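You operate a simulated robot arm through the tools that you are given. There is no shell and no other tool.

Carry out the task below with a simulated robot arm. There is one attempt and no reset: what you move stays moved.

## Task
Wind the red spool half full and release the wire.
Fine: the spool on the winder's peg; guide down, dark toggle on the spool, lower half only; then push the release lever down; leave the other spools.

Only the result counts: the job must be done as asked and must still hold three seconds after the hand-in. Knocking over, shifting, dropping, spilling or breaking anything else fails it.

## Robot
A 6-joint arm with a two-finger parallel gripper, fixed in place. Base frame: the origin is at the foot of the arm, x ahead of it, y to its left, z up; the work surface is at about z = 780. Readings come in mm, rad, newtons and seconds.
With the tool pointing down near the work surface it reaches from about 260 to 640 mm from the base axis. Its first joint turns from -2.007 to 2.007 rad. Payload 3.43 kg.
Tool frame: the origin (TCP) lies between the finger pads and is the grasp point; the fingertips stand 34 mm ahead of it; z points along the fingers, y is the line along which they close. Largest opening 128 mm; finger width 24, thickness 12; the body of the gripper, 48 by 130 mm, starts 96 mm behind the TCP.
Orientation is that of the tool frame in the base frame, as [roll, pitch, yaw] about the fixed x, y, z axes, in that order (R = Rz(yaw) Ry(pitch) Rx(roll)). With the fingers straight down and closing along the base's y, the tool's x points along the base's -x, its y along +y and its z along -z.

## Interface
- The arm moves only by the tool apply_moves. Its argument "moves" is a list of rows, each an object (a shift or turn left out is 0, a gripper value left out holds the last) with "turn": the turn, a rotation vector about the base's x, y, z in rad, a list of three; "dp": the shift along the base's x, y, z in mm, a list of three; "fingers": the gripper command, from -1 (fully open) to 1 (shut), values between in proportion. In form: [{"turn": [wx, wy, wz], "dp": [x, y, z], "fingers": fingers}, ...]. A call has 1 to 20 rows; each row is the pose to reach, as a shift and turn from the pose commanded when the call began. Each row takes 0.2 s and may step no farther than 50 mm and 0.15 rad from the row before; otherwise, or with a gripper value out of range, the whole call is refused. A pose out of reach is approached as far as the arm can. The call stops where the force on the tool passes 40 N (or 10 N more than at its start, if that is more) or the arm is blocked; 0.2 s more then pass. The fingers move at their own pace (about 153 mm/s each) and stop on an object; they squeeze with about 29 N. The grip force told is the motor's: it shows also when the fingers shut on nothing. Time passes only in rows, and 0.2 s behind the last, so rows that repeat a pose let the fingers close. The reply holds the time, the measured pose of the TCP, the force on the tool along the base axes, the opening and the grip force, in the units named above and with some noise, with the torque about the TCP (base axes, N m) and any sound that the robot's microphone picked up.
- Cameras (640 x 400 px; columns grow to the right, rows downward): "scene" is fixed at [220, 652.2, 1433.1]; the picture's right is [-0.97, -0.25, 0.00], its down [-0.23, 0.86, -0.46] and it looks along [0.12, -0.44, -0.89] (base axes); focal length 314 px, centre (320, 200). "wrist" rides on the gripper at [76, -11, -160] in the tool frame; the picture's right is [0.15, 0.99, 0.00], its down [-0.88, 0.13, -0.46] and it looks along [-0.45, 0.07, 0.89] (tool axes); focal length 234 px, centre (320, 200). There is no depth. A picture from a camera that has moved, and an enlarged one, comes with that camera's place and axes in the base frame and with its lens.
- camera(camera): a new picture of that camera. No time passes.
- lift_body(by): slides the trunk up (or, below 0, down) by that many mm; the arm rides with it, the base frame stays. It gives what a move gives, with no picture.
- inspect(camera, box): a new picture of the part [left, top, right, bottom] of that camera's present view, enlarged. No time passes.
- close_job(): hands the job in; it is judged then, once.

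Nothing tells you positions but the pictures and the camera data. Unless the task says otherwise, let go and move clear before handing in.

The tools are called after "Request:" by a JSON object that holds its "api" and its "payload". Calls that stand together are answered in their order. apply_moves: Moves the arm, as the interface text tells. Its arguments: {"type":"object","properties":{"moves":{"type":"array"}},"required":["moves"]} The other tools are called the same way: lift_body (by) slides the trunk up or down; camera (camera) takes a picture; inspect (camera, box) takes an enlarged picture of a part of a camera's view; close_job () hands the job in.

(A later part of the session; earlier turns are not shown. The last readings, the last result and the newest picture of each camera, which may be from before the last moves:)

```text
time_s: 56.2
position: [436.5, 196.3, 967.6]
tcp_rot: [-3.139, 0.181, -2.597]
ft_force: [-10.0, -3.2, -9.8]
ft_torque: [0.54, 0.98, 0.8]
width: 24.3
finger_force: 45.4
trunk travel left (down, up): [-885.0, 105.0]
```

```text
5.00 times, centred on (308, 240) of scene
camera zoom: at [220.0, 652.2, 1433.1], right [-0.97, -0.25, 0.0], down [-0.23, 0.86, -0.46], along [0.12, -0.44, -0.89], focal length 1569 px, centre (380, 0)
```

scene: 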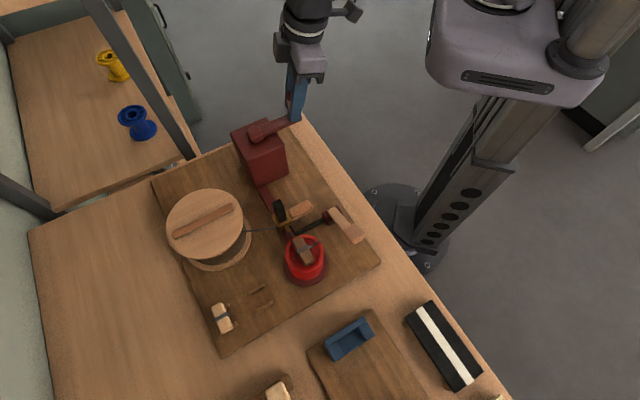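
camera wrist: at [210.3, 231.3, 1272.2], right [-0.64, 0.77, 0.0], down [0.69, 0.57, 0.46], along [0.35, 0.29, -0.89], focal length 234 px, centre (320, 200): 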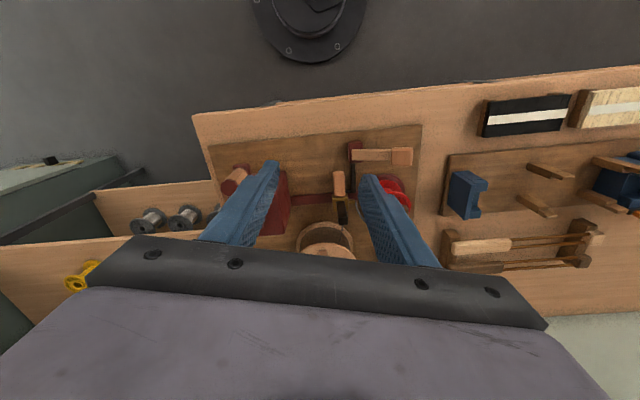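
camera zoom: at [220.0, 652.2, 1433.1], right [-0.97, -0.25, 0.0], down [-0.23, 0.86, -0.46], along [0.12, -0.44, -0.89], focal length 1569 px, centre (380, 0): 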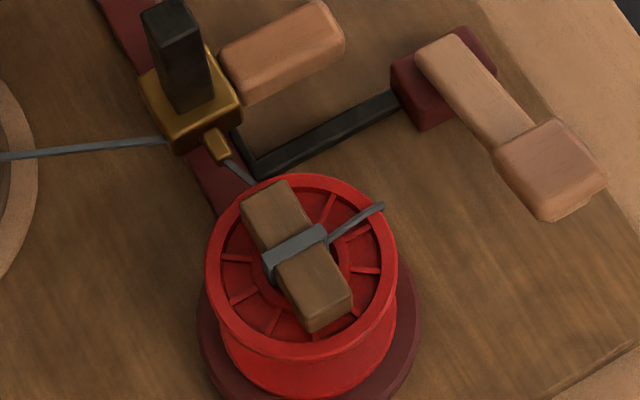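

Counter-clockwise turns freely, though the spool hasn't visibly moved yet. I'll continue around in 15° steps and watch.

Request:
{"api": "apply_moves", "payload": {"moves": [{"dp": [6.9, 3.2, 0], "fingers": 1}, {"dp": [30.2, 6.3, 0], "fingers": 1}, {"dp": [51.9, 15.3, 0], "fingers": 1}, {"dp": [70.5, 29.6, 0], "fingers": 1}, {"dp": [84.8, 48.2, 0], "fingers": 1}, {"dp": [93.8, 69.9, 0], "fingers": 1}, {"dp": [96.9, 93.2, 0], "fingers": 1}]}}

Request:
{"api": "camera", "payload": {"camera": "scene"}}

Request:
{"api": "inspect", "payload": {"camera": "scene", "box": [260, 200, 356, 280]}}

```text
time_s: 57.1
position: [500.5, 206.8, 969.3]
tcp_rot: [-3.134, 0.186, -2.603]
ft_force: [11.1, -19.0, 2.1]
ft_torque: [0.69, 0.43, -0.06]
width: 24.9
finger_force: 44.7
trunk travel left (down, up): [-885.0, 105.0]
stopped in row 4: the force on the tool passed its limit at 57 N (the readings are from after the stop); the commanded pose is now the measured one
```

```text
taken
```

scene: 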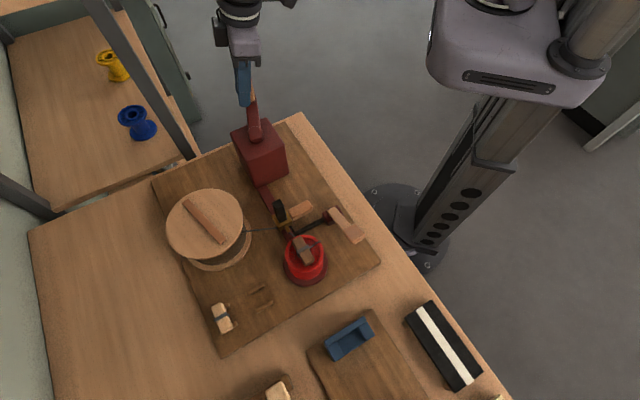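

```text
5.00 times, centred on (308, 240) of scene
camera zoom: at [220.0, 652.2, 1433.1], right [-0.97, -0.25, 0.0], down [-0.23, 0.86, -0.46], along [0.12, -0.44, -0.89], focal length 1569 px, centre (380, 0)
```

zoom: 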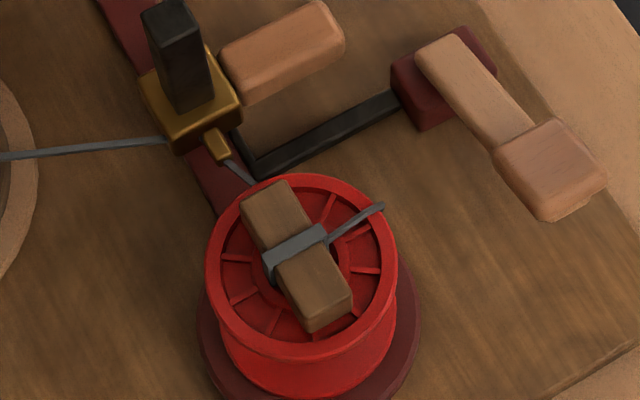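

Interesting: the drum has rotated as the crank moved, so wire is being drawn, but the force limit tripped — I was slightly inside the true circle and a bit fast. I'll continue slower with a refined circle (centre ≈ (452, 284.5), R ≈ 91.5).

Request:
{"api": "apply_moves", "payload": {"moves": [{"dp": [7.8, 5.5, 0], "fingers": 1}, {"dp": [15.1, 11.8, 0], "fingers": 1}, {"dp": [21.6, 18.8, 0], "fingers": 1}, {"dp": [28.2, 27.8, 0], "fingers": 1}, {"dp": [33.7, 37.5, 0], "fingers": 1}, {"dp": [38, 47.8, 0], "fingers": 1}, {"dp": [41, 58.6, 0], "fingers": 1}, {"dp": [42.7, 69.6, 0], "fingers": 1}, {"dp": [42.9, 80.8, 0], "fingers": 1}, {"dp": [41.9, 91.9, 0], "fingers": 1}, {"dp": [41.9, 91.9, 0], "fingers": 1}]}}

Request:
{"api": "camera", "payload": {"camera": "scene"}}

Request:
{"api": "inspect", "payload": {"camera": "scene", "box": [260, 200, 356, 280]}}

```text
time_s: 58.1
position: [530.3, 229.8, 968.5]
tcp_rot: [-3.124, 0.189, -2.596]
ft_force: [12.5, -16.0, -2.7]
ft_torque: [0.42, 0.47, 0.62]
width: 24.2
finger_force: 45.1
trunk travel left (down, up): [-885.0, 105.0]
stopped in row 5: the force on the tool passed its limit at 56 N (the readings are from after the stop); the commanded pose is now the measured one
```

```text
taken
```

scene: 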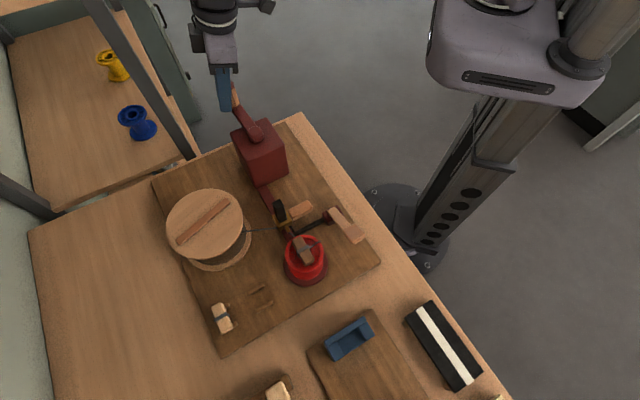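

```text
5.00 times, centred on (308, 240) of scene
camera zoom: at [220.0, 652.2, 1433.1], right [-0.97, -0.25, 0.0], down [-0.23, 0.86, -0.46], along [0.12, -0.44, -0.89], focal length 1569 px, centre (380, 0)
```

zoom: 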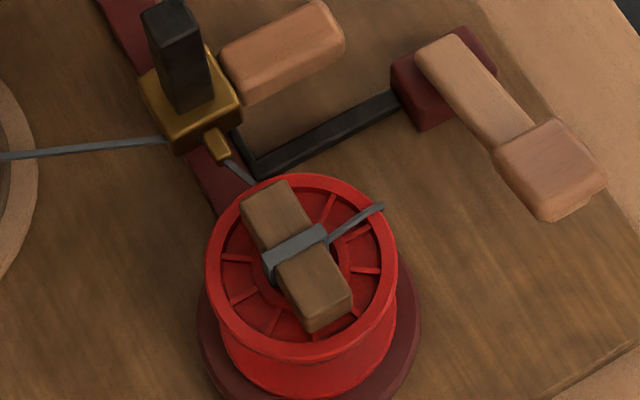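

The drum keeps turning but I'm again forced off: the knob pushes outward, so my circle estimate is off. I'll look closely at hub and arm now to refit.

Request:
{"api": "inspect", "payload": {"camera": "scene", "box": [190, 60, 318, 190]}}

Request:
{"api": "inspect", "payload": {"camera": "wrist", "box": [240, 60, 400, 240]}}

```text
3.08 times, centred on (254, 125) of scene
camera zoom: at [220.0, 652.2, 1433.1], right [-0.97, -0.25, 0.0], down [-0.23, 0.86, -0.46], along [0.12, -0.44, -0.89], focal length 965 px, centre (523, 431)
```

zoom: 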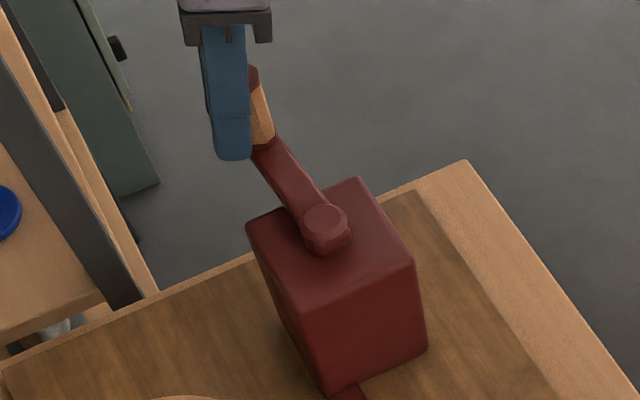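

```text
2.22 times, centred on (320, 150) of wrist
camera zoom: at [446.3, 169.5, 1111.1], right [-0.63, 0.77, -0.04], down [0.6, 0.52, 0.61], along [0.5, 0.36, -0.79], focal length 520 px, centre (320, 311)
```

zoom: 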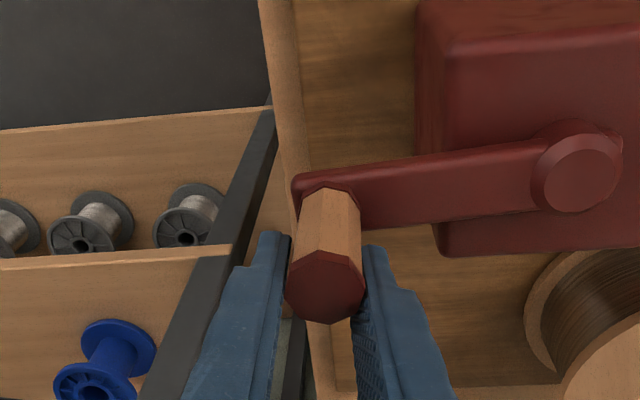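

The wrist view shows the knob slid ~10 mm along the pads: the knob is at ≈ (521, 225), exactly on the circle (hub (453,285), R 90.5), so I was simply running ahead because the crank drags. I'll re-centre on the knob and go slower.

Request:
{"api": "apply_moves", "payload": {"moves": [{"dp": [0, 0, 0], "fingers": 0.5}, {"dp": [0, 0, 0], "fingers": 0.45}, {"dp": [-5, -3, 0], "fingers": 0.45}, {"dp": [-10.5, -6, 0], "fingers": 0.45}, {"dp": [-10.5, -6, 0], "fingers": 1}, {"dp": [-10.5, -6, 0], "fingers": 1}, {"dp": [-10.5, -6, 0], "fingers": 1}]}}

Request:
{"api": "inspect", "payload": {"camera": "wrist", "box": [240, 60, 400, 240]}}

```text
time_s: 59.8
position: [522.5, 222.7, 968.8]
tcp_rot: [-3.131, 0.19, -2.601]
ft_force: [24.5, -24.2, 5.1]
ft_torque: [0.88, 0.48, 0.26]
width: 24.2
finger_force: 45.2
trunk travel left (down, up): [-885.0, 105.0]
```

```text
2.22 times, centred on (320, 150) of wrist
camera zoom: at [438.0, 161.4, 1111.6], right [-0.63, 0.78, -0.04], down [0.6, 0.52, 0.61], along [0.5, 0.36, -0.79], focal length 520 px, centre (320, 311)
```

zoom: 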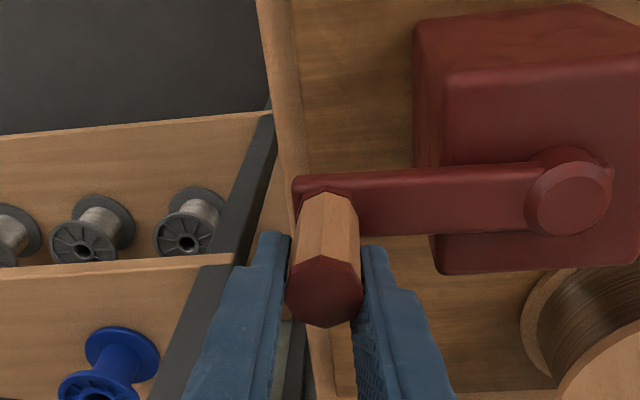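

The crank fell back a few degrees when released. Let me look at the spool, wire and drum state closely before continuing.

Request:
{"api": "inspect", "payload": {"camera": "scene", "box": [160, 170, 352, 290]}}

Request:
{"api": "inspect", "payload": {"camera": "scene", "box": [270, 220, 334, 290]}}

```text
3.33 times, centred on (256, 230) of scene
camera zoom: at [220.0, 652.2, 1433.1], right [-0.97, -0.25, 0.0], down [-0.23, 0.86, -0.46], along [0.12, -0.44, -0.89], focal length 1046 px, centre (533, 100)
```

zoom: 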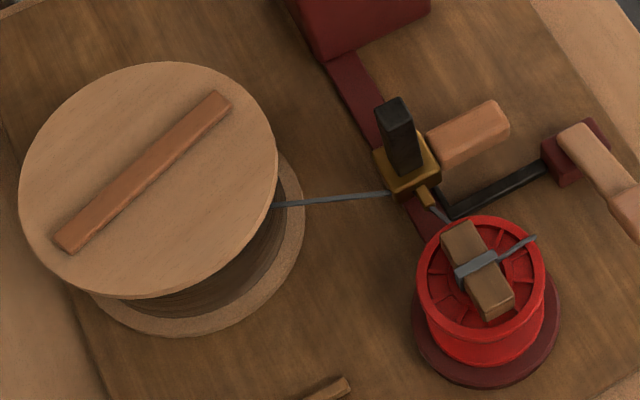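

```text
5.71 times, centred on (302, 255) of scene
camera zoom: at [220.0, 652.2, 1433.1], right [-0.97, -0.25, 0.0], down [-0.23, 0.86, -0.46], along [0.12, -0.44, -0.89], focal length 1793 px, centre (423, -114)
```

zoom: 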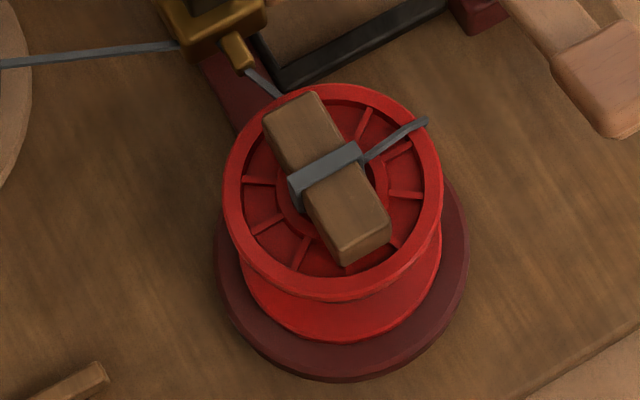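

Request:
{"api": "apply_moves", "payload": {"moves": [{"dp": [0, 0, 0], "fingers": 0.3}, {"dp": [0, 0, 0], "fingers": 0.3}, {"dp": [0, 0, 0], "fingers": 0.3}]}}

Request:
{"api": "inspect", "payload": {"camera": "wrist", "box": [240, 60, 400, 240]}}

Request:
{"api": "inspect", "payload": {"camera": "scene", "box": [160, 170, 352, 290]}}

```text
time_s: 60.5
position: [517.9, 227.0, 968.0]
tcp_rot: [-3.126, 0.186, -2.6]
ft_force: [-0.1, 0.6, 0.9]
ft_torque: [0.01, 0.02, -0.01]
width: 44.8
finger_force: 0.0
trunk travel left (down, up): [-885.0, 105.0]
```

```text
2.22 times, centred on (320, 150) of wrist
camera zoom: at [433.3, 166.6, 1111.4], right [-0.63, 0.77, -0.04], down [0.6, 0.52, 0.61], along [0.49, 0.36, -0.79], focal length 520 px, centre (320, 311)
```

zoom: 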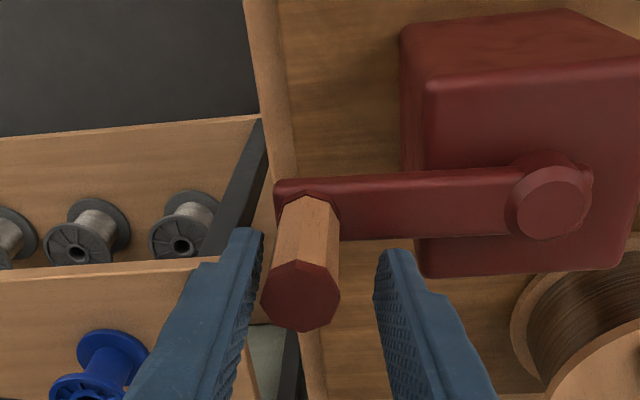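

```text
3.33 times, centred on (256, 230) of scene
camera zoom: at [220.0, 652.2, 1433.1], right [-0.97, -0.25, 0.0], down [-0.23, 0.86, -0.46], along [0.12, -0.44, -0.89], focal length 1046 px, centre (533, 100)
```

zoom: 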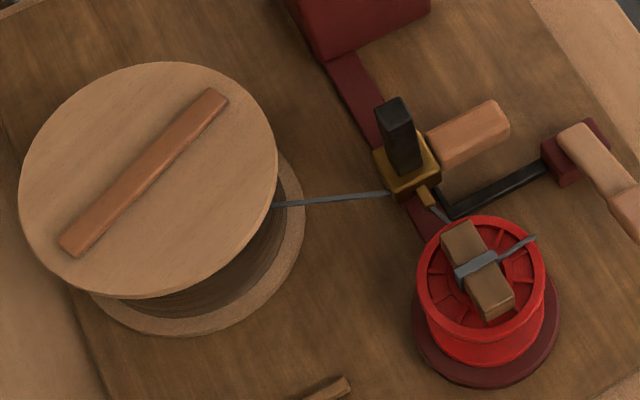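

The crank stays put when freed, so there's no strong spring-back; I had just dragged it. I'll re-centre on the knob, grip, and advance slowly while watching the force.

Request:
{"api": "apply_moves", "payload": {"moves": [{"dp": [-3, -5, 0], "fingers": 0.3}, {"dp": [-5.6, -10.2, 0], "fingers": 0.3}, {"dp": [-5.6, -10.2, 0], "fingers": 0.6}, {"dp": [-5.6, -10.2, 0], "fingers": 1}, {"dp": [-5.6, -10.2, 0], "fingers": 1}]}}

Request:
{"api": "apply_moves", "payload": {"moves": [{"dp": [4.3, 4.1, 0], "fingers": 1}, {"dp": [8.5, 8.8, 0], "fingers": 1}, {"dp": [12.4, 13.8, 0], "fingers": 1}, {"dp": [15.9, 19, 0], "fingers": 1}, {"dp": [19.1, 24.5, 0], "fingers": 1}, {"dp": [21.9, 30.2, 0], "fingers": 1}, {"dp": [24.2, 36, 0], "fingers": 1}]}}

Request:
{"api": "inspect", "payload": {"camera": "wrist", "box": [240, 60, 400, 240]}}

Request:
{"api": "inspect", "payload": {"camera": "scene", "box": [160, 170, 352, 290]}}

```text
time_s: 61.8
position: [514.1, 217.6, 968.7]
tcp_rot: [-3.129, 0.191, -2.601]
ft_force: [6.1, -5.3, 3.1]
ft_torque: [1.56, 1.49, -0.13]
width: 24.6
finger_force: 45.4
trunk travel left (down, up): [-885.0, 105.0]
```

```text
time_s: 63.4
position: [540.6, 251.9, 969.1]
tcp_rot: [-3.13, 0.193, -2.598]
ft_force: [11.9, -9.7, 3.9]
ft_torque: [1.04, 1.79, 0.44]
width: 24.8
finger_force: 45.4
trunk travel left (down, up): [-885.0, 105.0]
```

```text
2.22 times, centred on (320, 150) of wrist
camera zoom: at [454.2, 190.9, 1111.6], right [-0.63, 0.77, -0.04], down [0.6, 0.52, 0.61], along [0.5, 0.36, -0.79], focal length 520 px, centre (320, 311)
```

zoom: 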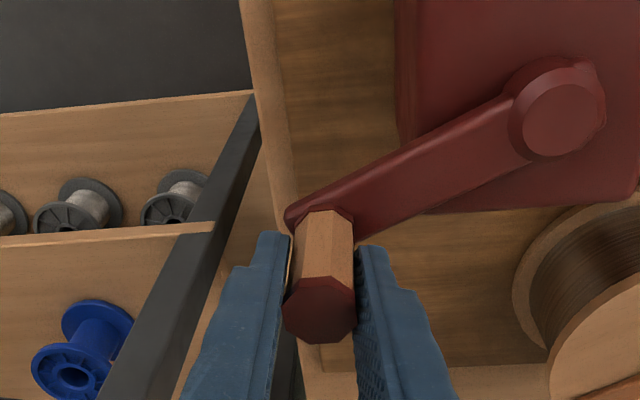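

```text
3.33 times, centred on (256, 230) of scene
camera zoom: at [220.0, 652.2, 1433.1], right [-0.97, -0.25, 0.0], down [-0.23, 0.86, -0.46], along [0.12, -0.44, -0.89], focal length 1046 px, centre (533, 100)
```

zoom: 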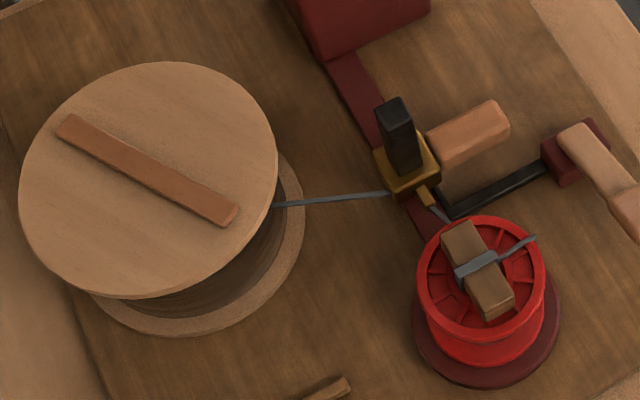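

That works: 28° with only ~15 N, the drum turning well. I'll continue in 6° rows for a larger arc.

Request:
{"api": "apply_moves", "payload": {"moves": [{"dp": [2.8, 9.1, 0], "fingers": 1}, {"dp": [4.6, 18.4, 0], "fingers": 1}, {"dp": [5.4, 27.8, 0], "fingers": 1}, {"dp": [5.3, 37.3, 0], "fingers": 1}, {"dp": [4.1, 46.7, 0], "fingers": 1}, {"dp": [2, 55.9, 0], "fingers": 1}, {"dp": [-1.1, 64.9, 0], "fingers": 1}, {"dp": [-5.1, 73.5, 0], "fingers": 1}, {"dp": [-10, 81.6, 0], "fingers": 1}, {"dp": [-15.7, 89.2, 0], "fingers": 1}, {"dp": [-22.1, 96.1, 0], "fingers": 1}, {"dp": [-29.3, 102.3, 0], "fingers": 1}, {"dp": [-37, 107.7, 0], "fingers": 1}, {"dp": [-45.3, 112.3, 0], "fingers": 1}, {"dp": [-54, 116, 0], "fingers": 1}, {"dp": [-63.1, 118.8, 0], "fingers": 1}, {"dp": [-72.4, 120.6, 0], "fingers": 1}, {"dp": [-81.8, 121.4, 0], "fingers": 1}, {"dp": [-91.3, 121.3, 0], "fingers": 1}, {"dp": [-100.7, 120.1, 0], "fingers": 1}]}}

Request:
{"api": "camera", "payload": {"camera": "wrist"}}

Request:
{"api": "inspect", "payload": {"camera": "scene", "box": [160, 170, 352, 290]}}

```text
time_s: 67.5
position: [436.3, 372.7, 968.4]
tcp_rot: [-3.128, 0.185, -2.601]
ft_force: [2.6, -8.2, -7.9]
ft_torque: [1.53, 1.3, 0.13]
width: 24.9
finger_force: 45.3
trunk travel left (down, up): [-885.0, 105.0]
```

```text
taken
camera wrist: at [352.0, 311.5, 1111.0], right [-0.63, 0.78, -0.04], down [0.6, 0.52, 0.61], along [0.49, 0.36, -0.79], focal length 234 px, centre (320, 200)
```

wrist: 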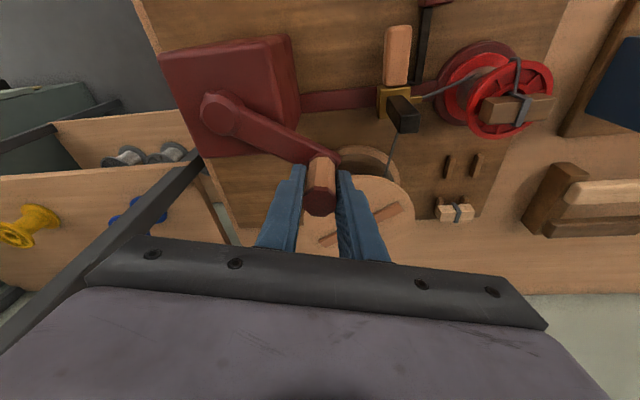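

```text
3.33 times, centred on (256, 230) of scene
camera zoom: at [220.0, 652.2, 1433.1], right [-0.97, -0.25, 0.0], down [-0.23, 0.86, -0.46], along [0.12, -0.44, -0.89], focal length 1046 px, centre (533, 100)
```

zoom: 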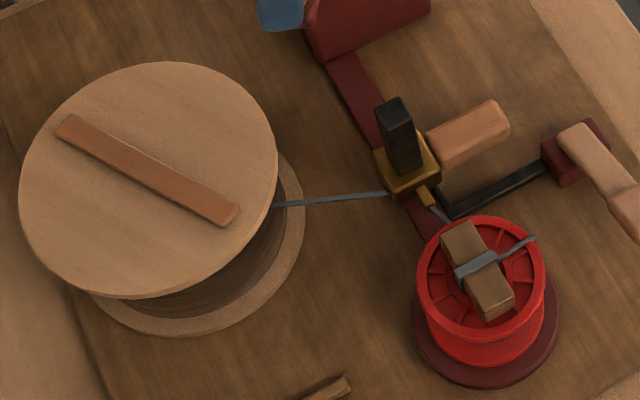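

Request:
{"api": "inspect", "payload": {"camera": "wrist", "box": [420, 30, 570, 150]}}

Request:
{"api": "inspect", "payload": {"camera": "wrist", "box": [370, 80, 430, 140]}}

```text
3.33 times, centred on (495, 90) of wrist
camera zoom: at [352.0, 311.5, 1111.0], right [-0.63, 0.78, -0.04], down [0.6, 0.52, 0.61], along [0.49, 0.36, -0.79], focal length 781 px, centre (-263, 567)
```

zoom: 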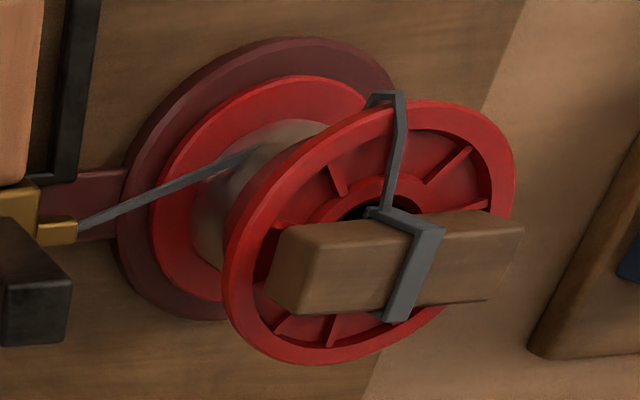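

```text
6.67 times, centred on (400, 110) of wrist
camera zoom: at [352.0, 311.5, 1111.0], right [-0.63, 0.78, -0.04], down [0.6, 0.52, 0.61], along [0.49, 0.36, -0.79], focal length 1561 px, centre (-213, 800)
```

zoom: 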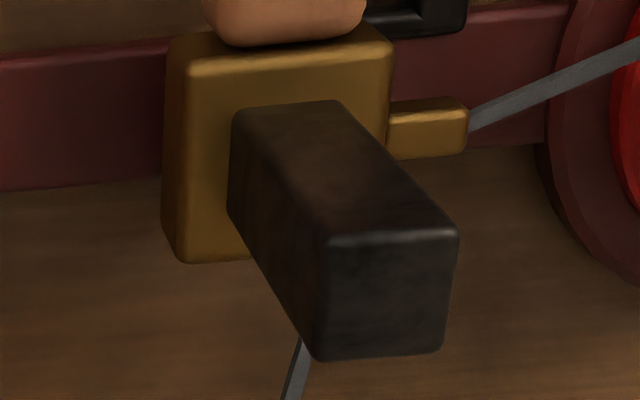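

The hub now shows a grey wire layer building up in its lower part — it is winding. I'll continue another 60° and compare.

Request:
{"api": "apply_moves", "payload": {"moves": [{"dp": [-9.2, -2.1, 0], "fingers": 1}, {"dp": [-18.2, -5.2, 0], "fingers": 1}, {"dp": [-26.8, -9.2, 0], "fingers": 1}, {"dp": [-34.9, -14.1, 0], "fingers": 1}, {"dp": [-42.5, -19.8, 0], "fingers": 1}, {"dp": [-49.4, -26.2, 0], "fingers": 1}, {"dp": [-55.6, -33.4, 0], "fingers": 1}, {"dp": [-61, -41.1, 0], "fingers": 1}, {"dp": [-65.6, -49.4, 0], "fingers": 1}, {"dp": [-69.3, -58.1, 0], "fingers": 1}]}}

Request:
{"api": "camera", "payload": {"camera": "wrist"}}

Request:
{"api": "inspect", "payload": {"camera": "scene", "box": [160, 170, 352, 290]}}

```text
time_s: 69.8
position: [368.3, 317.1, 970.0]
tcp_rot: [-3.13, 0.186, -2.6]
ft_force: [17.1, -3.4, -14.1]
ft_torque: [1.5, 1.44, 0.28]
width: 24.7
finger_force: 45.0
trunk travel left (down, up): [-885.0, 105.0]
```

```text
taken
camera wrist: at [284.0, 254.7, 1112.2], right [-0.63, 0.77, -0.04], down [0.6, 0.52, 0.61], along [0.49, 0.36, -0.79], focal length 234 px, centre (320, 200)
```

wrist: 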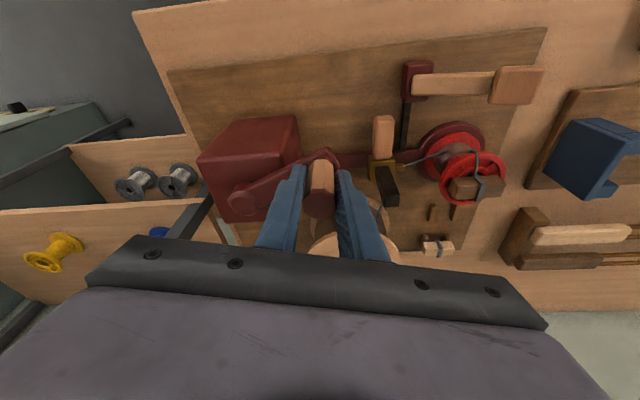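

```text
3.33 times, centred on (256, 230) of scene
camera zoom: at [220.0, 652.2, 1433.1], right [-0.97, -0.25, 0.0], down [-0.23, 0.86, -0.46], along [0.12, -0.44, -0.89], focal length 1046 px, centre (533, 100)
```

zoom: 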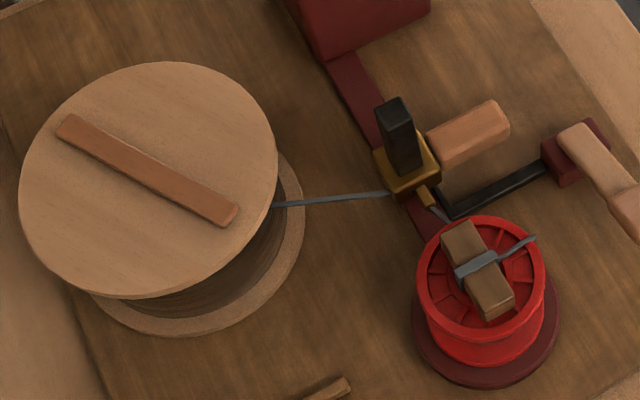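

Request:
{"api": "inspect", "payload": {"camera": "wrist", "box": [390, 100, 530, 220]}}

Request:
{"api": "inspect", "payload": {"camera": "wrist", "box": [410, 110, 490, 190]}}

```text
3.33 times, centred on (460, 160) of wrist
camera zoom: at [284.0, 254.7, 1112.2], right [-0.63, 0.77, -0.04], down [0.6, 0.52, 0.61], along [0.49, 0.36, -0.79], focal length 781 px, centre (-147, 333)
```

zoom: 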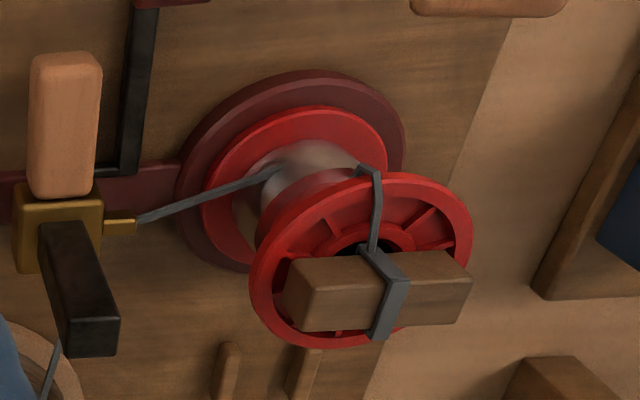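

```text
5.00 times, centred on (450, 150) of wrist
camera zoom: at [284.0, 254.7, 1112.2], right [-0.63, 0.77, -0.04], down [0.6, 0.52, 0.61], along [0.49, 0.36, -0.79], focal length 1171 px, centre (-330, 450)
```

zoom: 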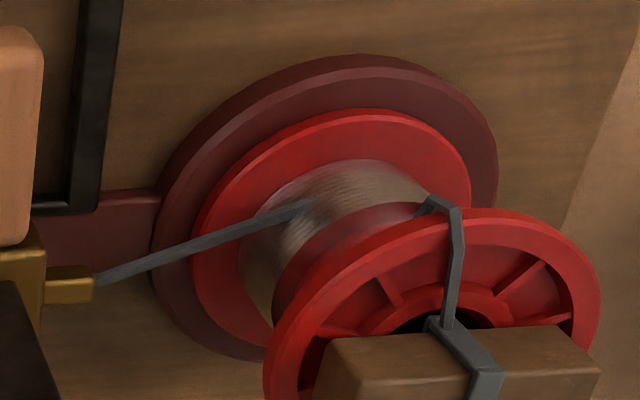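

Now it's clear: wire is winding neatly on the lower half of the hub (radius ~24 of 35 mm), upper half bare, and the drum turns 3× the crank. I'll keep cranking, a bit faster, and monitor.

Request:
{"api": "apply_moves", "payload": {"moves": [{"dp": [-3.4, -11.4, 0], "fingers": 1}, {"dp": [-5.2, -23.1, 0], "fingers": 1}, {"dp": [-5.4, -34.9, 0], "fingers": 1}, {"dp": [-4.1, -46.7, 0], "fingers": 1}, {"dp": [-1.3, -58.2, 0], "fingers": 1}, {"dp": [3, -69.2, 0], "fingers": 1}, {"dp": [8.7, -79.6, 0], "fingers": 1}, {"dp": [15.7, -89.2, 0], "fingers": 1}, {"dp": [23.9, -97.7, 0], "fingers": 1}, {"dp": [33.1, -105.1, 0], "fingers": 1}]}}

Request:
{"api": "camera", "payload": {"camera": "wrist"}}

Request:
{"api": "inspect", "payload": {"camera": "scene", "box": [160, 170, 352, 290]}}

```text
time_s: 72.0
position: [398.5, 211.7, 969.2]
tcp_rot: [-3.126, 0.185, -2.599]
ft_force: [-7.4, 4.0, -3.6]
ft_torque: [1.17, 2.07, 0.74]
width: 25.3
finger_force: 45.0
trunk travel left (down, up): [-885.0, 105.0]
```

```text
taken
camera wrist: at [313.6, 150.1, 1112.0], right [-0.63, 0.77, -0.04], down [0.6, 0.52, 0.61], along [0.49, 0.36, -0.79], focal length 234 px, centre (320, 200)
```

wrist: 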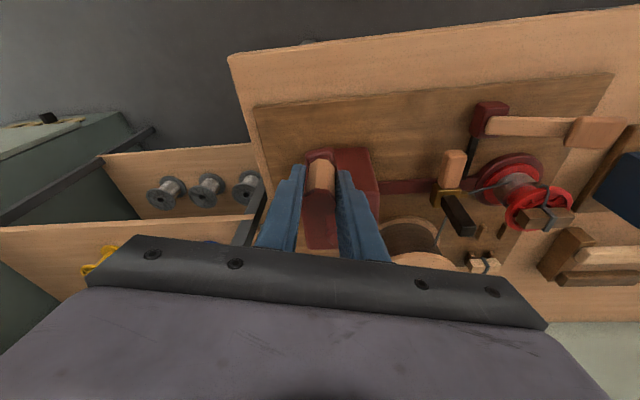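

```text
3.33 times, centred on (256, 230) of scene
camera zoom: at [220.0, 652.2, 1433.1], right [-0.97, -0.25, 0.0], down [-0.23, 0.86, -0.46], along [0.12, -0.44, -0.89], focal length 1046 px, centre (533, 100)
```

zoom: 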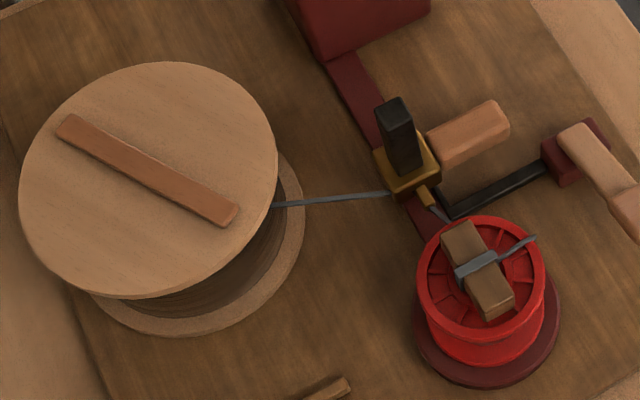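

Request:
{"api": "inspect", "payload": {"camera": "wrist", "box": [460, 140, 580, 240]}}

Request:
{"api": "inspect", "payload": {"camera": "wrist", "box": [475, 145, 555, 205]}}

```text
4.00 times, centred on (520, 190) of wrist
camera zoom: at [313.6, 150.1, 1112.0], right [-0.63, 0.77, -0.04], down [0.6, 0.52, 0.61], along [0.49, 0.36, -0.79], focal length 937 px, centre (-480, 240)
```

zoom: 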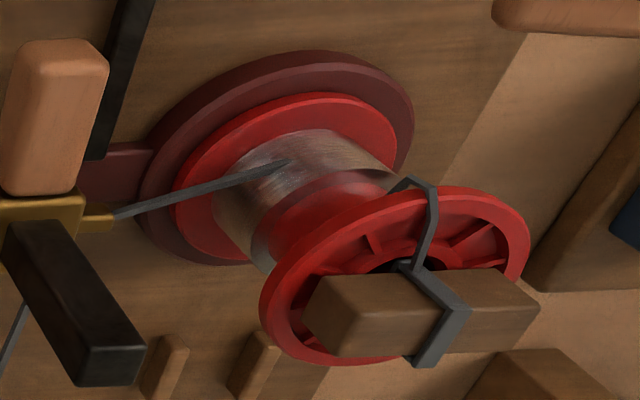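

```text
6.67 times, centred on (515, 175) of wrist
camera zoom: at [313.6, 150.1, 1112.0], right [-0.63, 0.77, -0.04], down [0.6, 0.52, 0.61], along [0.49, 0.36, -0.79], focal length 1561 px, centre (-980, 367)
```

zoom: 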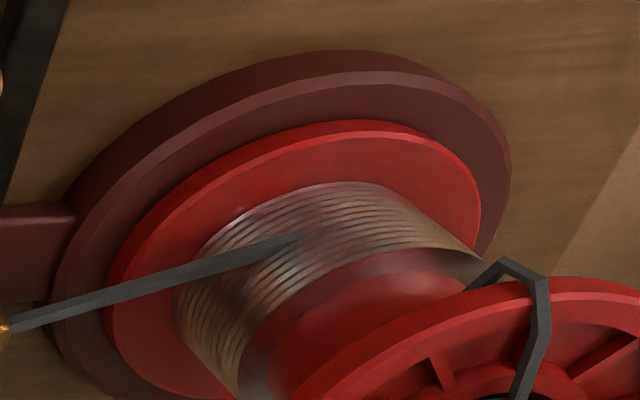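

The coil (about ten neat turns) covers the lower half with the upper half bare. The drum no longer turns, hinting the lower half may be saturated; I'll crank further and compare to be sure.

Request:
{"api": "apply_moves", "payload": {"moves": [{"dp": [10.1, -6.2, 0], "fingers": 1}, {"dp": [20.9, -10.9, 0], "fingers": 1}, {"dp": [32.3, -14.3, 0], "fingers": 1}, {"dp": [44, -16.1, 0], "fingers": 1}, {"dp": [55.8, -16.3, 0], "fingers": 1}, {"dp": [67.6, -15, 0], "fingers": 1}, {"dp": [79.1, -12.2, 0], "fingers": 1}, {"dp": [90.1, -7.9, 0], "fingers": 1}, {"dp": [100.5, -2.2, 0], "fingers": 1}, {"dp": [110.1, 4.8, 0], "fingers": 1}]}}

Request:
{"api": "inspect", "payload": {"camera": "scene", "box": [160, 60, 352, 290]}}

Request:
{"api": "camera", "payload": {"camera": "wrist"}}

```text
time_s: 74.2
position: [511.7, 213.7, 970.7]
tcp_rot: [-3.125, 0.19, -2.598]
ft_force: [3.0, -11.2, -5.2]
ft_torque: [0.71, -0.32, 0.37]
width: 24.9
finger_force: 45.6
trunk travel left (down, up): [-885.0, 105.0]
```

```text
1.74 times, centred on (256, 175) of scene
camera zoom: at [220.0, 652.2, 1433.1], right [-0.97, -0.25, 0.0], down [-0.23, 0.86, -0.46], along [0.12, -0.44, -0.89], focal length 546 px, centre (431, 244)
```

zoom: 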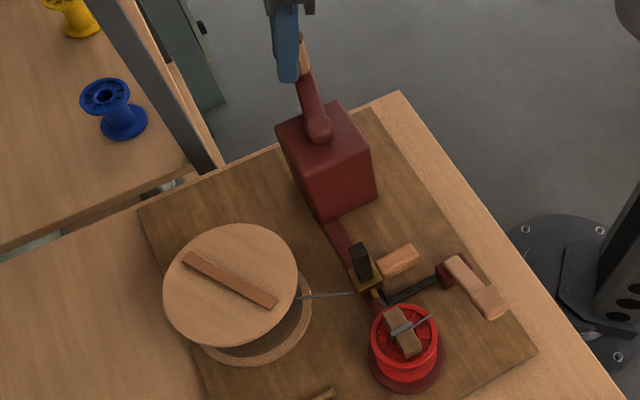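

```text
taken
camera wrist: at [426.2, 152.0, 1112.0], right [-0.63, 0.77, -0.04], down [0.6, 0.52, 0.61], along [0.5, 0.36, -0.79], focal length 234 px, centre (320, 200)
```

wrist: 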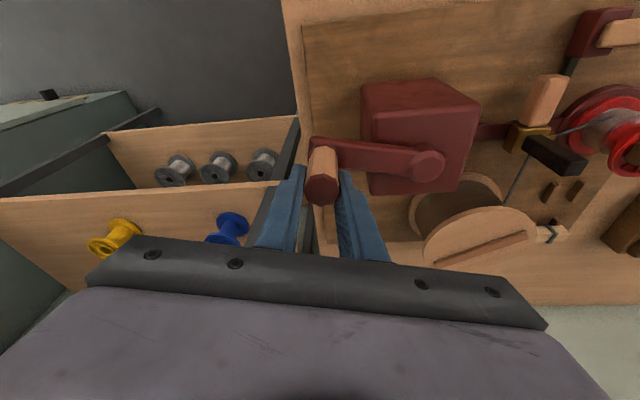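

Request:
{"api": "inspect", "payload": {"camera": "wrist", "box": [550, 75, 640, 175]}}

```text
4.00 times, centred on (595, 125) of wrist
camera zoom: at [426.2, 152.0, 1112.0], right [-0.63, 0.77, -0.04], down [0.6, 0.52, 0.61], along [0.5, 0.36, -0.79], focal length 937 px, centre (-780, 500)
```

zoom: 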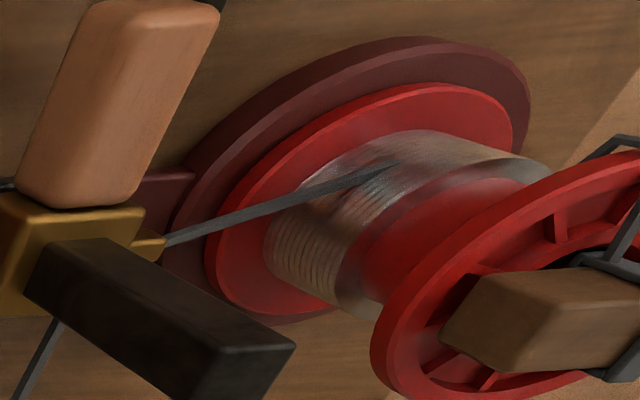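

The coil on the lower half may still be growing slightly. I'll make another full turn in two calls and compare from the same viewpoint.

Request:
{"api": "apply_moves", "payload": {"moves": [{"dp": [10.1, 9.9, 0], "fingers": 1}, {"dp": [18.5, 21.3, 0], "fingers": 1}, {"dp": [25.1, 33.9, 0], "fingers": 1}, {"dp": [29.6, 47.4, 0], "fingers": 1}, {"dp": [32, 61.4, 0], "fingers": 1}, {"dp": [32.1, 75.6, 0], "fingers": 1}, {"dp": [30, 89.7, 0], "fingers": 1}, {"dp": [25.7, 103.2, 0], "fingers": 1}, {"dp": [19.4, 115.9, 0], "fingers": 1}, {"dp": [11.1, 127.5, 0], "fingers": 1}, {"dp": [1.2, 137.6, 0], "fingers": 1}, {"dp": [-10.2, 146, 0], "fingers": 1}, {"dp": [-22.8, 152.6, 0], "fingers": 1}, {"dp": [-36.3, 157.1, 0], "fingers": 1}, {"dp": [-50.3, 159.5, 0], "fingers": 1}, {"dp": [-64.5, 159.6, 0], "fingers": 1}, {"dp": [-78.6, 157.5, 0], "fingers": 1}, {"dp": [-92.1, 153.2, 0], "fingers": 1}, {"dp": [-104.8, 146.9, 0], "fingers": 1}, {"dp": [-116.4, 138.6, 0], "fingers": 1}]}}

Request:
{"api": "camera", "payload": {"camera": "wrist"}}

Request:
{"api": "inspect", "payload": {"camera": "scene", "box": [160, 60, 352, 290]}}

```text
time_s: 75.2
position: [550.6, 256.4, 970.9]
tcp_rot: [-3.116, 0.204, -2.597]
ft_force: [17.9, -9.0, -12.2]
ft_torque: [0.21, -0.3, 0.36]
width: 23.0
finger_force: 45.2
trunk travel left (down, up): [-885.0, 105.0]
stopped in row 5: the force on the tool passed its limit at 42 N (the readings are from after the stop); the commanded pose is now the measured one
```

```text
taken
camera wrist: at [463.3, 195.4, 1111.0], right [-0.63, 0.77, -0.05], down [0.59, 0.52, 0.62], along [0.51, 0.36, -0.78], focal length 234 px, centre (320, 200)
```

wrist: 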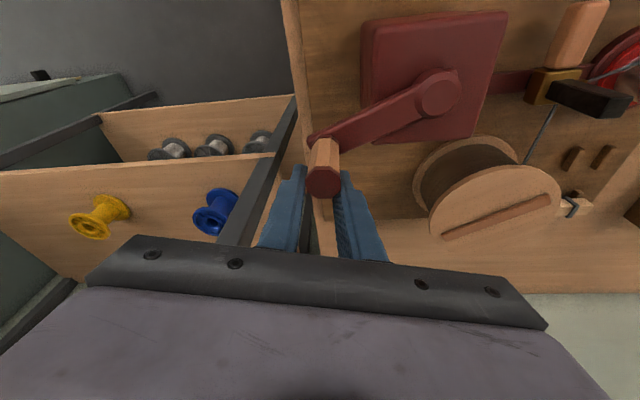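

```text
1.74 times, centred on (256, 175) of scene
camera zoom: at [220.0, 652.2, 1433.1], right [-0.97, -0.25, 0.0], down [-0.23, 0.86, -0.46], along [0.12, -0.44, -0.89], focal length 546 px, centre (431, 244)
```

zoom: 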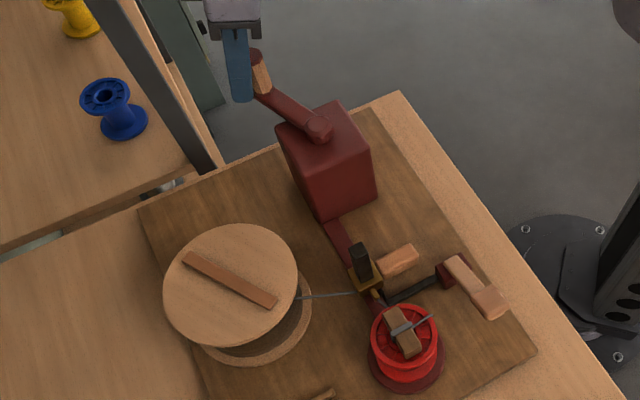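

The drum clearly doesn't move any more while the crank turns, so the lower half seems saturated. I'll release the knob, rise, and inspect the spool from close up.

Request:
{"api": "apply_moves", "payload": {"moves": [{"dp": [0, 0, 0], "fingers": 0.4}, {"dp": [0, 0, 0], "fingers": 0.2}, {"dp": [0, 0, 20], "fingers": 0.2}, {"dp": [0, 0, 50], "fingers": 0.2}, {"dp": [-20, 0, 90], "fingers": 0.2}, {"dp": [-50, 10, 120], "fingers": 0.2}, {"dp": [-90, 20, 140], "fingers": 0.2}, {"dp": [-135, 35, 140], "fingers": 0.2}, {"dp": [-180, 50, 140], "fingers": 0.2}, {"dp": [-225, 65, 140], "fingers": 0.2}, {"dp": [-265, 90, 120], "fingers": 0.2}, {"dp": [-300, 115, 95], "fingers": 0.2}, {"dp": [-320, 140, 70], "fingers": 0.2}, {"dp": [-320, 140, 70], "fingers": 0.2}]}}

Request:
{"api": "camera", "payload": {"camera": "wrist"}}

Request:
{"api": "inspect", "payload": {"camera": "scene", "box": [160, 60, 352, 290]}}

```text
refused: row 11 steps farther than a row can; nothing moved
```

```text
taken
camera wrist: at [463.3, 195.4, 1111.0], right [-0.63, 0.77, -0.05], down [0.59, 0.52, 0.62], along [0.51, 0.36, -0.78], focal length 234 px, centre (320, 200)
```

wrist: 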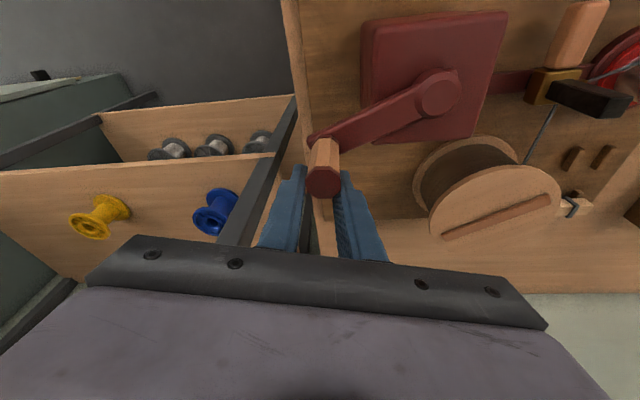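

```text
1.74 times, centred on (256, 175) of scene
camera zoom: at [220.0, 652.2, 1433.1], right [-0.97, -0.25, 0.0], down [-0.23, 0.86, -0.46], along [0.12, -0.44, -0.89], focal length 546 px, centre (431, 244)
```

zoom: 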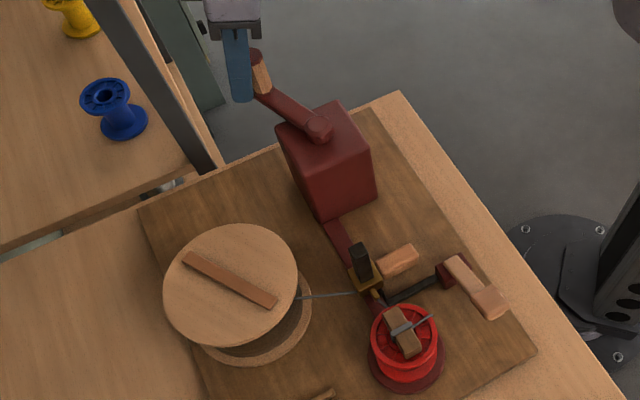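

Request:
{"api": "apply_moves", "payload": {"moves": [{"dp": [0, 0, 0], "fingers": 0.4}, {"dp": [0, 0, 0], "fingers": 0.2}, {"dp": [0, 0, 20], "fingers": 0.2}, {"dp": [0, 0, 50], "fingers": 0.2}, {"dp": [-20, 0, 90], "fingers": 0.2}, {"dp": [-50, 10, 120], "fingers": 0.2}, {"dp": [-90, 20, 135], "fingers": 0.2}, {"dp": [-130, 35, 135], "fingers": 0.2}, {"dp": [-170, 50, 135], "fingers": 0.2}, {"dp": [-210, 65, 130], "fingers": 0.2}, {"dp": [-245, 85, 120], "fingers": 0.2}, {"dp": [-275, 105, 100], "fingers": 0.2}, {"dp": [-300, 125, 85], "fingers": 0.2}, {"dp": [-320, 140, 70], "fingers": 0.2}, {"dp": [-320, 140, 70], "fingers": 0.2}]}}

Request:
{"api": "camera", "payload": {"camera": "wrist"}}

Request:
{"api": "inspect", "payload": {"camera": "scene", "box": [160, 60, 352, 290]}}

```text
time_s: 78.4
position: [224.5, 397.3, 1042.5]
tcp_rot: [-3.121, 0.203, -2.599]
ft_force: [-0.9, 0.2, 0.2]
ft_torque: [0.02, 0.0, -0.02]
width: 51.1
finger_force: 0.0
trunk travel left (down, up): [-885.0, 105.0]
```

```text
taken
camera wrist: at [137.9, 336.5, 1183.8], right [-0.63, 0.78, -0.05], down [0.59, 0.52, 0.62], along [0.51, 0.36, -0.78], focal length 234 px, centre (320, 200)
```

wrist: 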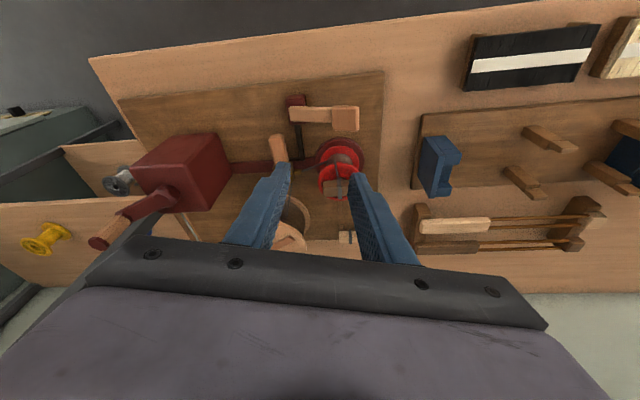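

```text
1.74 times, centred on (256, 175) of scene
camera zoom: at [220.0, 652.2, 1433.1], right [-0.97, -0.25, 0.0], down [-0.23, 0.86, -0.46], along [0.12, -0.44, -0.89], focal length 546 px, centre (431, 244)
```

zoom: 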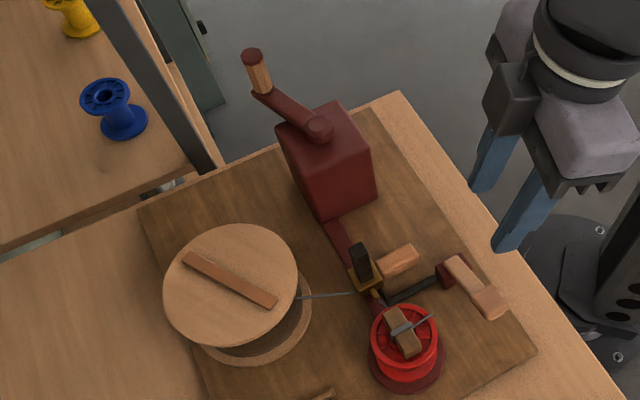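

Request:
{"api": "inspect", "payload": {"camera": "wrist", "box": [310, 130, 374, 200]}}

Request:
{"api": "inspect", "payload": {"camera": "wrist", "box": [318, 138, 362, 180]}}

```text
5.71 times, centred on (342, 165) of wrist
camera zoom: at [137.9, 336.5, 1183.8], right [-0.63, 0.78, -0.05], down [0.59, 0.52, 0.62], along [0.51, 0.36, -0.78], focal length 1338 px, centre (194, 400)
```

zoom: 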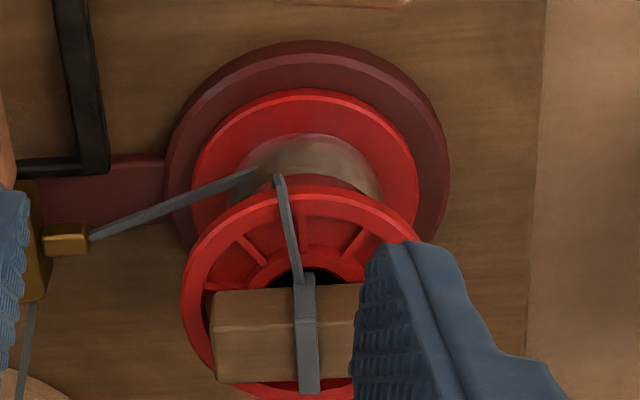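

```text
9.52 times, centred on (340, 159) of wrist
camera zoom: at [137.9, 336.5, 1183.8], right [-0.63, 0.78, -0.05], down [0.59, 0.52, 0.62], along [0.51, 0.36, -0.78], focal length 2230 px, centre (130, 590)
```

zoom: 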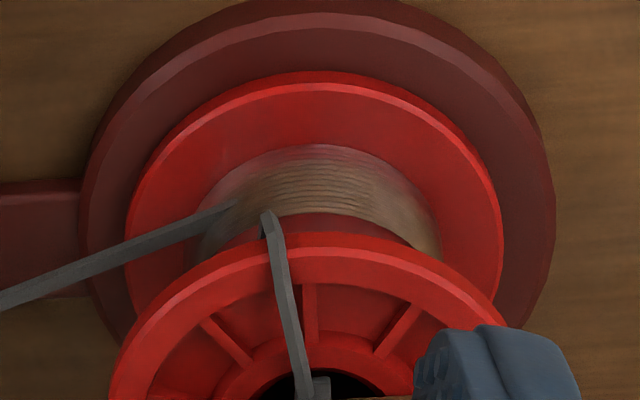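

The coil is compact on the lower half, the upper hub is bare red, and the drum has stopped feeding — the lower half is full. Next is the release lever; I'll look at the paddle closely.

Request:
{"api": "inspect", "payload": {"camera": "wrist", "box": [270, 85, 370, 150]}}

Request:
{"api": "inspect", "payload": {"camera": "scene", "box": [306, 195, 376, 250]}}

```text
6.15 times, centred on (320, 118) of wrist
camera zoom: at [137.9, 336.5, 1183.8], right [-0.63, 0.78, -0.05], down [0.59, 0.52, 0.62], along [0.51, 0.36, -0.78], focal length 1441 px, centre (320, 708)
```

zoom: 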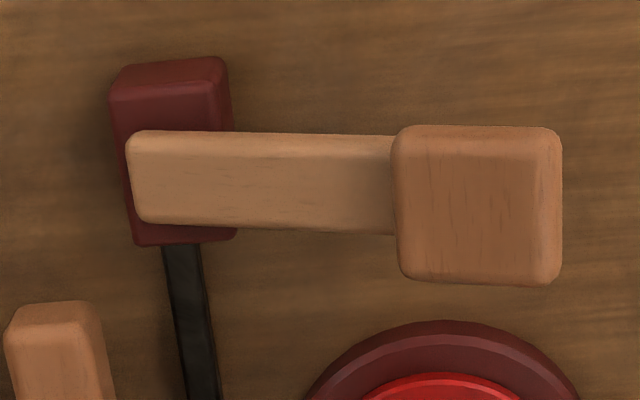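

```text
7.27 times, centred on (341, 222) of scene
camera zoom: at [220.0, 652.2, 1433.1], right [-0.97, -0.25, 0.0], down [-0.23, 0.86, -0.46], along [0.12, -0.44, -0.89], focal length 2282 px, centre (167, 36)
```

zoom: 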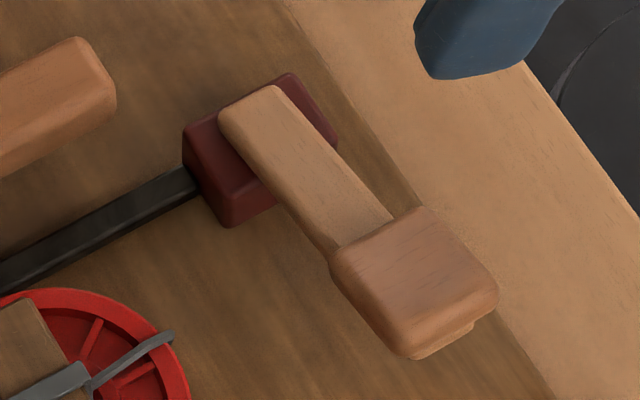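

The paddle top centre is about (212, 420, 861). I'll level the tool, close the fingers and hover over it.

Request:
{"api": "apply_moves", "payload": {"moves": [{"dp": [-3, 6, -25], "turn": [-0.044, 0.093, 0], "fingers": 1}, {"dp": [-6, 12, -50], "turn": [-0.087, 0.185, 0], "fingers": 1}, {"dp": [-12.5, 22.7, -80], "turn": [-0.087, 0.185, 0], "fingers": 1}, {"dp": [-12.5, 22.7, -117], "turn": [-0.087, 0.185, 0], "fingers": 1}, {"dp": [-12.5, 22.7, -117], "turn": [-0.087, 0.185, 0], "fingers": 1}]}}

Request:
{"api": "inspect", "payload": {"camera": "wrist", "box": [240, 80, 400, 220]}}

Request:
{"api": "inspect", "payload": {"camera": "scene", "box": [290, 180, 400, 260]}}

```text
time_s: 79.6
position: [215.3, 422.1, 925.6]
tcp_rot: [-3.141, 0.001, -2.601]
ft_force: [0.3, 0.5, 0.7]
ft_torque: [-0.03, -0.06, -0.01]
width: 0.0
finger_force: 29.0
trunk travel left (down, up): [-885.0, 105.0]
```

```text
2.86 times, centred on (320, 150) of wrist
camera zoom: at [156.0, 373.5, 1085.1], right [-0.64, 0.77, 0.0], down [0.69, 0.57, 0.46], along [0.35, 0.29, -0.89], focal length 669 px, centre (320, 343)
```

zoom: 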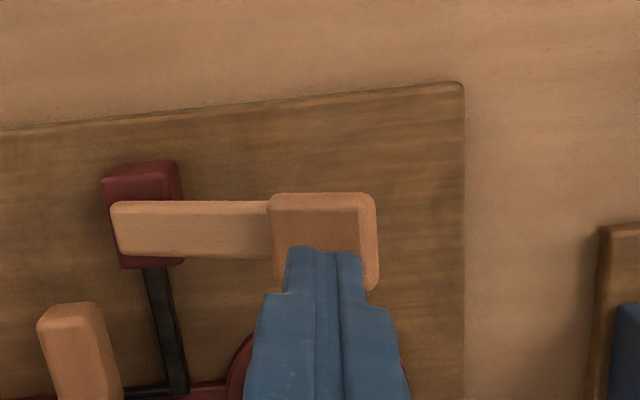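

```text
5.00 times, centred on (345, 220) of scene
camera zoom: at [220.0, 652.2, 1433.1], right [-0.97, -0.25, 0.0], down [-0.23, 0.86, -0.46], along [0.12, -0.44, -0.89], focal length 1569 px, centre (195, 100)
```

zoom: 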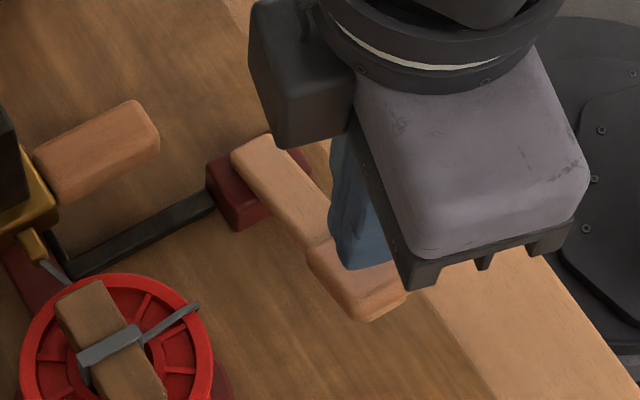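

Fingertips are over the paddle. Pressing down slowly now.

Request:
{"api": "apply_moves", "payload": {"moves": [{"dp": [0, 0, -12], "fingers": 1}, {"dp": [0, 0, -24], "fingers": 1}, {"dp": [0, 0, -30], "fingers": 1}, {"dp": [0, 0, -35], "fingers": 1}, {"dp": [0, 0, -40], "fingers": 1}, {"dp": [0, 0, -45], "fingers": 1}, {"dp": [0, 0, -50], "fingers": 1}, {"dp": [0, 0, -55], "fingers": 1}, {"dp": [0, 0, -60], "fingers": 1}]}}

Request:
{"api": "inspect", "payload": {"camera": "scene", "box": [260, 180, 400, 280]}}

```text
time_s: 81.5
position: [212.0, 421.1, 874.2]
tcp_rot: [3.135, 0.004, -2.601]
ft_force: [-6.2, -10.5, 27.1]
ft_torque: [-0.43, 0.08, -0.05]
width: 0.0
finger_force: 29.4
trunk travel left (down, up): [-885.0, 105.0]
stopped in row 9: the force on the tool passed its limit at 46 N (the readings are from after the stop); the commanded pose is now the measured one
```

```text
4.00 times, centred on (330, 230) of scene
camera zoom: at [220.0, 652.2, 1433.1], right [-0.97, -0.25, 0.0], down [-0.23, 0.86, -0.46], along [0.12, -0.44, -0.89], focal length 1255 px, centre (280, 80)
```

zoom: 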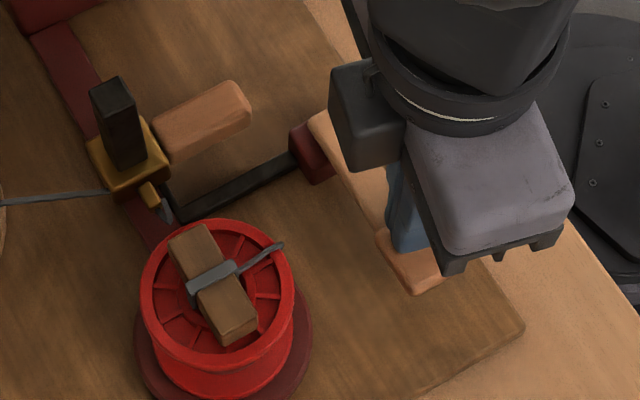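

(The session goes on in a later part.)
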